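You operate a simulated robot arm through the tools that you are given. There is no shell and no other tool. Be economical: measure what you need, move in short steps, check, and stop when the job is done.

You run a simulated robot arm. Do the job below in one go: nothing can be reset, and whatever is moved stays where it is left.

JOB
Take the blue rag and put it on the blank flange.

Only the result counts: the job must be done as asked and must still hold three seconds after the hand-in. Knocking over, shifting, dropping, spilling or breaking anything else fails it.

ROBOT AND FRAMES
A 6-joint arm with a two-finger parallel gripper, fixed in place. Base frame: the origin is at the foot of the arm, x ahead of it, y to its left, z up; the work surface is at about z = 0. Units: m, rad, N and s.
With the tool pointing down near the work surface it reaches from about 0.14 to 0.58 m from the base axis. Its first joint turns from -1.152 to 1.152 rad. Payload 2.1 kg.
The TCP is the grasp point between the finger pads, 0.03 m short of the fingertips. In the tool frame z runs along the fingers and y along their closing line. The gripper opens to 0.094 m. The fingers are 0.028 m wide and 0.01 m thick; the gripper's body (0.05 by 0.096 m) begins 0.055 m behind the TCP.
Orientation is told as [roll, pitch, yaw] about the base's x, y, z axes, in that order, counted from this pose: with the fingers straight down and closing along the base's y, the tool's x points along the base's -x, its y along +y and its z along -z.

CONTROLS
- The arm moves only by the tool move_arm. Its arguments are lists of equal length, an entry for each row: "linear": the shift along the base's x, y, z in units of 20 mm (1.0 is 20 mm), a list of three; "spin": the turn about the base's z in units of 8 degrees (1.0 is 8 degrees). In form: {"linear": [[dx, dy, dz], ...], "spin": [spin, ...]}. A call has 1 to 10 rows; each row shifts and turns the commanded pose from where the row before left it. "gripper" is the closure, from 0 (fully open) to 1 (shut), set as the call begins (left out, the last holds). A call with a number of a shift or a turn outside -1 to 1 is refused whole. Each row takes 0.2 s and may step no farther than 0.05 m and 0.15 rad from the row before; otherwise, or with a gripper value out of range, the whole call is refused. Where a pose cannot be reached the arm comes as near as it can. A force on the tool above 40 N (or 10 N above the force at the start of the call, whichever is more), or a blocked arm, ends the call early, and 0.2 s more pass. The fingers move at their own pace (about 0.072 m/s each) and stop on an object; they squeeze with about 21 N. The grip force told is the motor's: it shows also when the fingers shut on nothing. Time passes only in rows, and 0.2 s behind the last, so rows that do not move let the fingers close. It gives the time, the measured TCP pose, the force on the tool (base axes), the opening and the grip force at its end, in the units of the frame above (readings bear some noise).
- Cameras (640 x 400 px; columns grow to the right, rows downward): "scene" is fixed at [0.0337, -0.3541, 0.5032]; the picture's right is [0.94, -0.35, 0.00], its down [-0.14, -0.38, -0.92] and it looks along [0.32, 0.86, -0.40] (base axes); focal length 357 px, centre (320, 200). "wrist" rides on the gripper at [-0.037, 0, -0.058] in the tool frame; the picture's right is [0.00, -1.00, 0.00], its down [0.97, 0.00, -0.24] and it looks along [0.24, 0.00, 0.97] (tool axes); focal length 218 px, centre (320, 200). There is no depth. A picture from a camera that has moved, and an enlarged one, comes with that camera's place and axes in the base frame and with its lens.
- capture(camera): a new picture of that camera. It takes no simulated time.
- close_up(camera, box): a new picture of the part [left, top, right, bottom] of that camera's present view, enlarged. It takes no simulated time.
- job_done(): hands the job in; it is judged then, once.

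Work in short steps. Places have to be worked out from the pictures, the camera data and where the tool is seen: move nearer, look again, correct. Check each grasp and each placing, and mend what went wrong. You have 90 turns and 42 pictures in all, those below and enlarged ones among them. Open the gripper and draw the arm clear of the work before you hand the job in, unless the task says otherwise; then end with one line.

The tools are called after "Request:" as a command line: name --argument value ..., lists and objects as JSON in quotes. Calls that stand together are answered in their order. move_arm: Moves the arm, as the interface text tells. Its arguments: {"type":"object","properties":{"linear":{"type":"array","items":{"type":"array","items":{"type":"number"}}},"spin":{"type":"array","items":{"type":"number"}},"gripper":{"type":"number"}},"required":["linear","spin"]} The other tools are called the same way: capture (camera) takes a picture; close_up (camera, box) takes an enlarged picture of a part of a camera's view; job_done () hands the job in.

At the start:

```text
clock: 0.0
tcp_pos: [0.3598, 0.1172, 0.2385]
tool_rot: [0.0, 0.001, 0.0]
wrist_force: [0.4, 0.7, 0.2]
grip_width: 0.094
finger_force: 0.1
```

scene: 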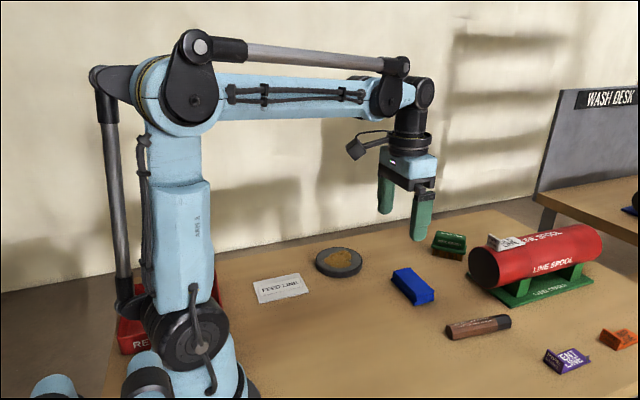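
wrist: 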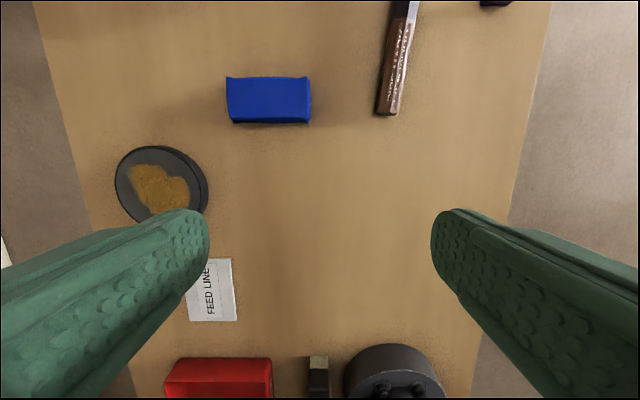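

The blue block-like item near (412,286) may be the rag, and the dark disc may be the blank flange. I'll enlarge the area to tell the items apart.

Request:
close_up --camera "scene" --box '[380, 200, 640, 380]'

Request:
close_up --camera "scene" --box '[230, 220, 450, 358]'

Request:
close_up --camera "wrist" --box '[100, 0, 500, 250]'

```text
2.22 times, centred on (510, 290) of scene
camera zoom: at [0.0337, -0.3541, 0.5032], right [0.94, -0.35, 0.0], down [-0.14, -0.38, -0.92], along [0.32, 0.86, -0.4], focal length 794 px, centre (-102, 0)
```

zoom: 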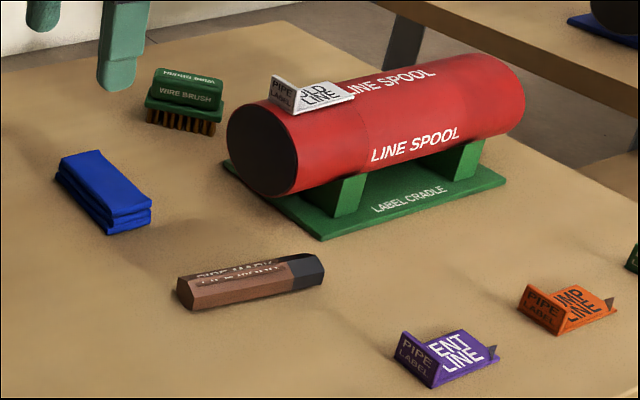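

```text
2.90 times, centred on (340, 289) of scene
camera zoom: at [0.0337, -0.3541, 0.5032], right [0.94, -0.35, 0.0], down [-0.14, -0.38, -0.92], along [0.32, 0.86, -0.4], focal length 1036 px, centre (262, -58)
```

zoom: 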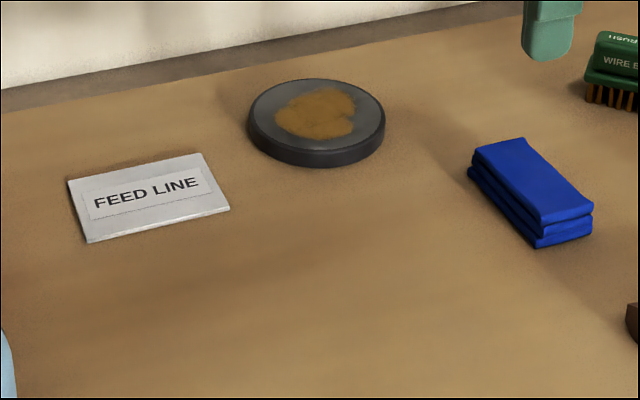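

```text
1.60 times, centred on (300, 125) of wrist
camera zoom: at [0.3982, 0.118, 0.2962], right [0.0, -1.0, 0.0], down [-0.97, 0.0, 0.24], along [-0.24, 0.0, -0.97], focal length 349 px, centre (352, 320)
```

zoom: 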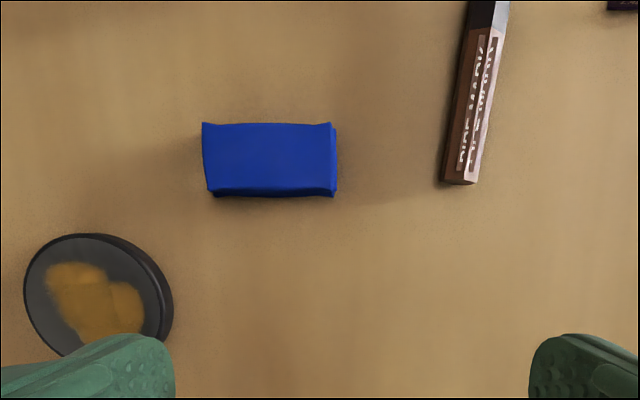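

The folded rag is about 0.09 m along y, 0.044 m along x and 0.025 m high, at roughly (0.452, 0.177). The rusty disc, which I take to be the flange, is at about (0.34, 0.326). I'll move above the rag while turning 90° so the fingers close along x.

Request:
move_arm --linear '[[0.46, 0.3, 0], [0.46, 0.3, 0], [0.46, 0.3, 0], [0.46, 0.3, 0], [0.46, 0.3, 0], [0.46, 0.3, 0], [0.46, 0.3, 0], [0.46, 0.3, 0], [0.46, 0.3, 0], [0.46, 0.3, 0]]' --spin '[1, 1, 1, 1, 1, 1, 1, 1, 1, 1]' --gripper 0

Request:
move_arm --linear '[[0, 0, -0.5], [0, 0, -0.5], [0, 0, -1], [0, 0, -1]]' --spin '[1, 0.25, 0, 0]'

Request:
capture --camera "wrist"

Request:
capture --camera "scene"

```text
clock: 2.2
tcp_pos: [0.4521, 0.1775, 0.2393]
tool_rot: [0.0, 0.0, 1.398]
wrist_force: [0.3, -1.0, -0.5]
grip_width: 0.0939
finger_force: 0.0
```

```text
clock: 3.2
tcp_pos: [0.4517, 0.177, 0.178]
tool_rot: [0.001, 0.001, 1.57]
wrist_force: [0.4, 0.0, -0.7]
grip_width: 0.094
finger_force: 0.0
```

```text
36 pictures are left
camera wrist: at [0.4535, 0.2146, 0.2363], right [1.0, 0.0, 0.0], down [0.0, -0.97, 0.24], along [0.0, -0.24, -0.97], focal length 218 px, centre (320, 200)
```

wrist: 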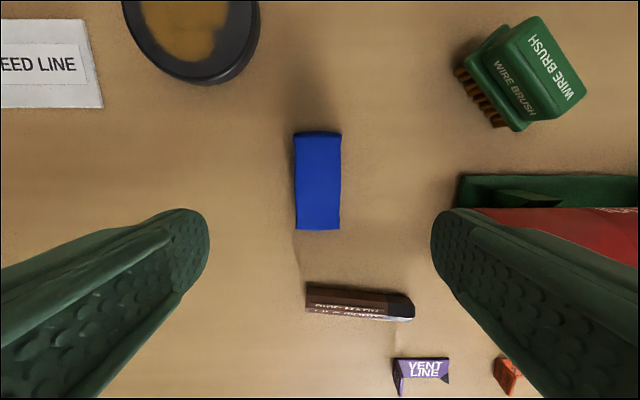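

```text
35 pictures are left
```

scene: 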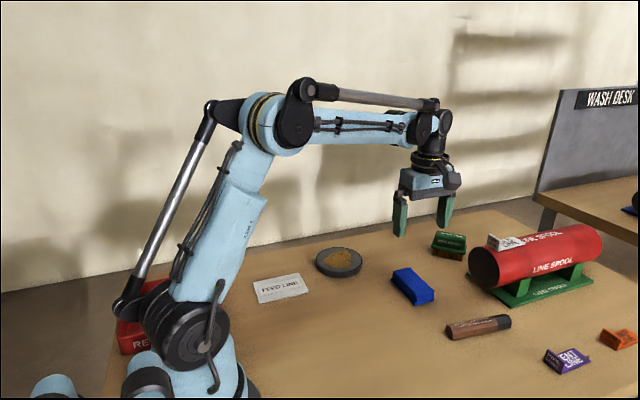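

The rag is centred under the tool at about (0.4515, 0.177), aligned with the fingers, and the spool is clear. I'll descend so the fingertips stop about 6 mm above the table.

Request:
move_arm --linear '[[0, 0, -1], [0, 0, -1], [0, 0, -1], [0, 0, -1], [0, 0, -1], [0, 0, -1], [0, 0, -0.6], [0, 0, -0.5], [0, 0, 0]]' --spin '[0, 0, 0, 0, 0, 0, 0, 0, 0]'

Request:
capture --camera "scene"

```text
clock: 5.2
tcp_pos: [0.4526, 0.1787, 0.0373]
tool_rot: [0.0, -0.001, 1.571]
wrist_force: [-1.2, 0.1, -0.1]
grip_width: 0.0938
finger_force: 0.1
```

```text
34 pictures are left
```

scene: 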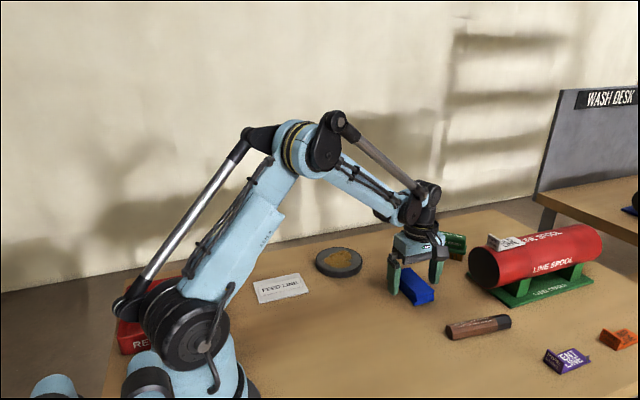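

The fingers straddle the rag without touching anything. I'll close the gripper and wait.

Request:
move_arm --linear '[[0, 0, -0.1], [0, 0, 0], [0, 0, 0], [0, 0, 0], [0, 0, 0], [0, 0, 0]]' --spin '[0, 0, 0, 0, 0, 0]' --gripper 1

Request:
move_arm --linear '[[0, 0, 0.5], [0, 0, 1], [0, 0, 1], [0, 0, 1], [0, 0, 1]]' --spin '[0, 0, 0, 0, 0]'

Request:
capture --camera "scene"

Request:
capture --camera "wrist"

```text
clock: 6.6
tcp_pos: [0.4516, 0.1779, 0.0346]
tool_rot: [0.001, 0.0, 1.572]
wrist_force: [-0.8, 0.1, 4.7]
grip_width: 0.049
finger_force: 20.9
```

```text
clock: 7.8
tcp_pos: [0.4539, 0.1797, 0.1238]
tool_rot: [0.0, -0.001, 1.571]
wrist_force: [0.3, 0.2, -0.3]
grip_width: 0.049
finger_force: 21.1
```

```text
33 pictures are left
```

scene: 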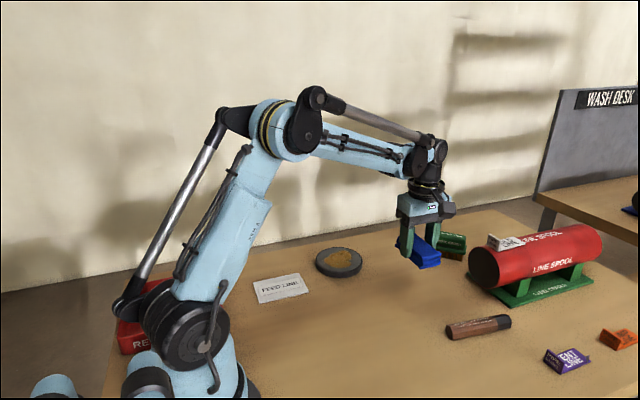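

```text
32 pictures are left
camera wrist: at [0.4538, 0.2158, 0.1822], right [1.0, 0.0, 0.0], down [0.0, -0.97, 0.24], along [0.0, -0.24, -0.97], focal length 218 px, centre (320, 200)
```

wrist: 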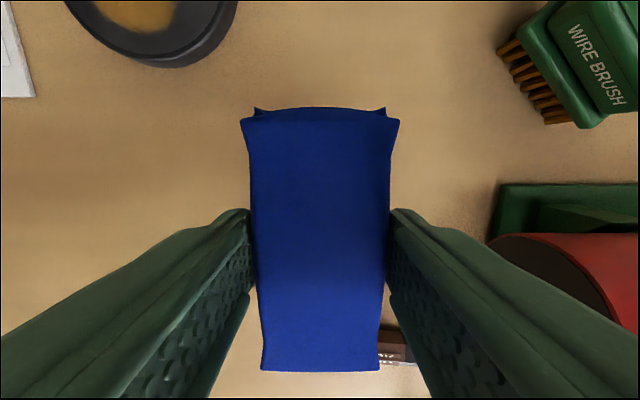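

The rag is held firmly and centred. I'll move partway toward the flange at this height and look at the flange again.

Request:
move_arm --linear '[[-0.7, 0.4, 0], [-0.7, 0.4, 0], [-0.7, 0.4, 0], [-0.7, 0.4, 0], [-0.7, 0.4, 0], [-0.7, 0.4, 0], [-0.7, 0.4, 0], [-0.65, 0.4, 0]]' --spin '[0, 0, 0, 0, 0, 0, 0, 0]'

Request:
capture --camera "wrist"

```text
clock: 9.6
tcp_pos: [0.3411, 0.2434, 0.1257]
tool_rot: [0.001, -0.001, 1.569]
wrist_force: [-0.2, 0.7, 0.0]
grip_width: 0.0492
finger_force: 21.0
```

```text
31 pictures are left
camera wrist: at [0.3414, 0.2807, 0.1831], right [1.0, 0.0, 0.0], down [0.0, -0.97, 0.24], along [0.0, -0.24, -0.97], focal length 218 px, centre (320, 200)
```

wrist: 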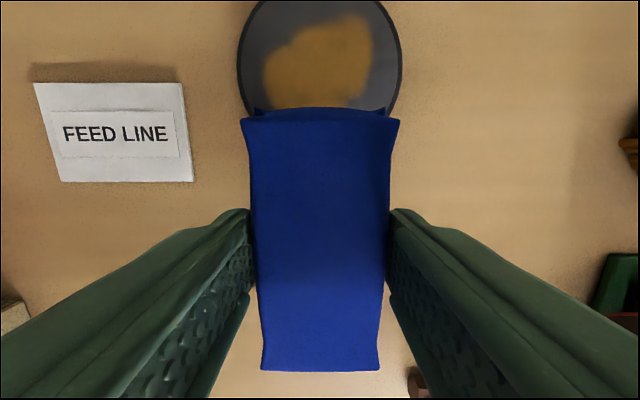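

The flange centre comes out at about (0.341, 0.328), radius 0.057. I'll move over it and lower to just above the surface.

Request:
move_arm --linear '[[0, 0.9, 0], [0, 0.9, 0], [0, 0.9, 0], [0, 0.8, 0], [0, 0.8, 0], [0, 0, -0.7], [0, 0, -0.7], [0, 0, -0.7], [0, 0, -0.5], [0, 0, 0]]' --spin '[0, 0, 0, 0, 0, 0, 0, 0, 0, 0]'

Request:
close_up --camera "scene" --box '[240, 180, 440, 305]'

```text
clock: 11.8
tcp_pos: [0.3438, 0.3292, 0.0715]
tool_rot: [0.002, 0.0, 1.571]
wrist_force: [0.0, 0.1, -0.3]
grip_width: 0.049
finger_force: 21.4
```

```text
3.20 times, centred on (340, 242) of scene
camera zoom: at [0.0337, -0.3541, 0.5032], right [0.94, -0.35, 0.0], down [-0.14, -0.38, -0.92], along [0.32, 0.86, -0.4], focal length 1143 px, centre (256, 64)
```

zoom: 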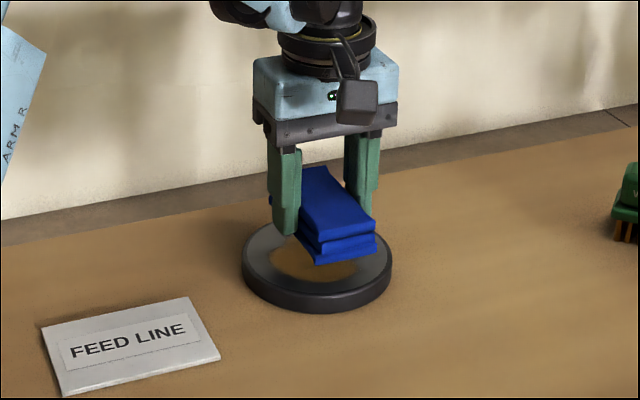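

The rag is just above the flange and centred on it. I'll lower in small steps, watching the force.

Request:
move_arm --linear '[[0, 0, -0.25], [0, 0, -0.25], [0, 0, -0.15], [0, 0, 0]]' --spin '[0, 0, 0, 0]'

Request:
close_up --camera "scene" --box '[240, 180, 440, 305]'

```text
clock: 12.8
tcp_pos: [0.3434, 0.3275, 0.0592]
tool_rot: [-0.001, 0.002, 1.57]
wrist_force: [0.0, -0.9, 0.5]
grip_width: 0.0491
finger_force: 20.7
```

```text
3.20 times, centred on (340, 242) of scene
camera zoom: at [0.0337, -0.3541, 0.5032], right [0.94, -0.35, 0.0], down [-0.14, -0.38, -0.92], along [0.32, 0.86, -0.4], focal length 1143 px, centre (256, 64)
```

zoom: 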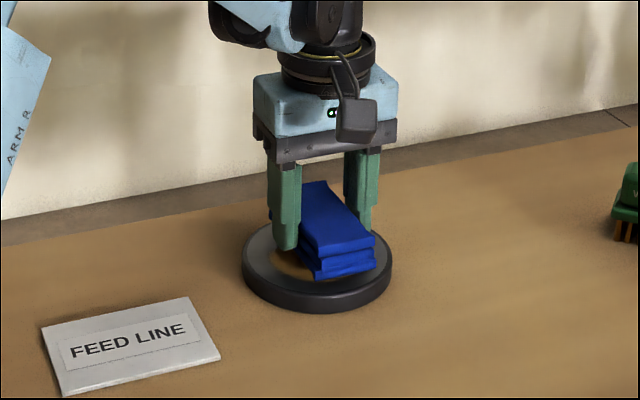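

Still no contact force. I'll lower a few millimetres more.

Request:
move_arm --linear '[[0, 0, -0.1], [0, 0, -0.1], [0, 0, 0]]' --spin '[0, 0, 0]'

```text
clock: 13.6
tcp_pos: [0.3421, 0.3287, 0.0541]
tool_rot: [0.0, 0.001, 1.571]
wrist_force: [0.7, -0.2, -0.3]
grip_width: 0.0488
finger_force: 21.4
```

Still free, so I'll take another small step down.

Request:
move_arm --linear '[[0, 0, -0.08], [0, 0, -0.07], [0, 0, 0]]' --spin '[0, 0, 0]'

```text
clock: 14.4
tcp_pos: [0.3419, 0.3284, 0.0517]
tool_rot: [0.0, -0.001, 1.571]
wrist_force: [-0.7, -1.2, -0.2]
grip_width: 0.0492
finger_force: 21.0
```

There is no clear contact yet at z = 0.0517, so I'll take one more step and a look.

Request:
move_arm --linear '[[0, 0, -0.07], [0, 0, -0.07], [0, 0, 0]]' --spin '[0, 0, 0]'

Request:
close_up --camera "scene" --box '[290, 220, 390, 283]'

```text
clock: 15.2
tcp_pos: [0.3414, 0.3295, 0.0507]
tool_rot: [-0.001, 0.001, 1.571]
wrist_force: [-0.5, -2.3, 31.4]
grip_width: 0.0492
finger_force: 21.1
```

```text
6.35 times, centred on (340, 252) of scene
camera zoom: at [0.0336, -0.3542, 0.5031], right [0.94, -0.35, 0.0], down [-0.14, -0.37, -0.92], along [0.32, 0.86, -0.4], focal length 2268 px, centre (193, -127)
```

zoom: 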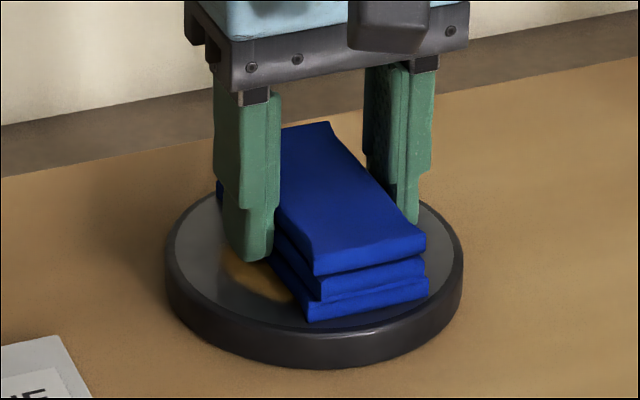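

The force of 31 N shows the rag is pressed on the flange. I'll raise 1.5 mm to ease the pressure, then open the gripper.

Request:
move_arm --linear '[[0, 0, 0.08], [0, 0, 0]]' --spin '[0, 0]'

Request:
move_arm --linear '[[0, 0, 0], [0, 0, 0], [0, 0, 0], [0, 0, 0], [0, 0, 0]]' --spin '[0, 0, 0, 0, 0]' --gripper 0

Request:
move_arm --linear '[[0, 0, 0.4], [0, 0, 0.8], [0, 0, 1], [0, 0, 1], [0, 0, 1], [0, 0, 1], [0, 0, 1], [0, 0, 1]]' --spin '[0, 0, 0, 0, 0, 0, 0, 0]'

Request:
capture --camera "scene"

Request:
capture --camera "wrist"

```text
clock: 15.8
tcp_pos: [0.3429, 0.3297, 0.05]
tool_rot: [0.001, -0.001, 1.571]
wrist_force: [-1.4, 0.4, 6.2]
grip_width: 0.0489
finger_force: 20.7
```

```text
clock: 17.0
tcp_pos: [0.3424, 0.3279, 0.0506]
tool_rot: [0.0, 0.0, 1.571]
wrist_force: [0.1, -0.2, -0.6]
grip_width: 0.0938
finger_force: 0.2
```

```text
clock: 18.8
tcp_pos: [0.3411, 0.3287, 0.1976]
tool_rot: [0.0, 0.0, 1.572]
wrist_force: [-0.4, 0.1, 0.8]
grip_width: 0.0942
finger_force: 0.1
```

```text
27 pictures are left
```

scene: 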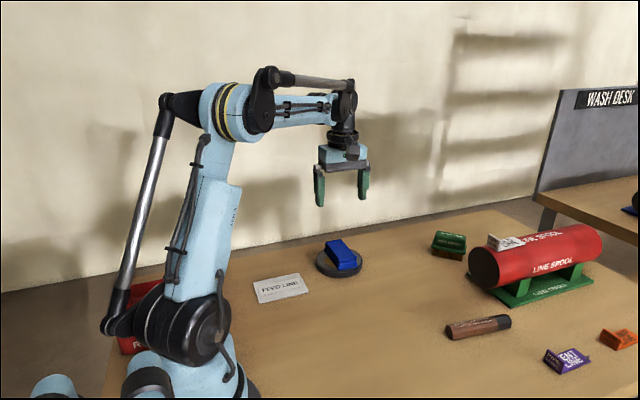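

```text
26 pictures are left
camera wrist: at [0.3421, 0.3654, 0.2553], right [1.0, 0.0, 0.0], down [0.0, -0.97, 0.24], along [0.0, -0.24, -0.97], focal length 218 px, centre (320, 200)
```

wrist: 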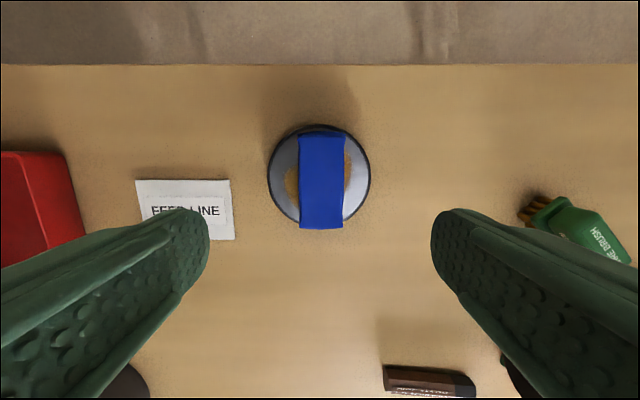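

The rag rests flat and centred on the flange, nothing else has moved, and the arm is clear with the gripper open. I'm handing it in.

Request:
job_done

```text
The job is handed in.
```

The blue rag is lying flat and centred on the blank flange, which I took to be the rusty dark disc, and the last pictures show nothing else disturbed.
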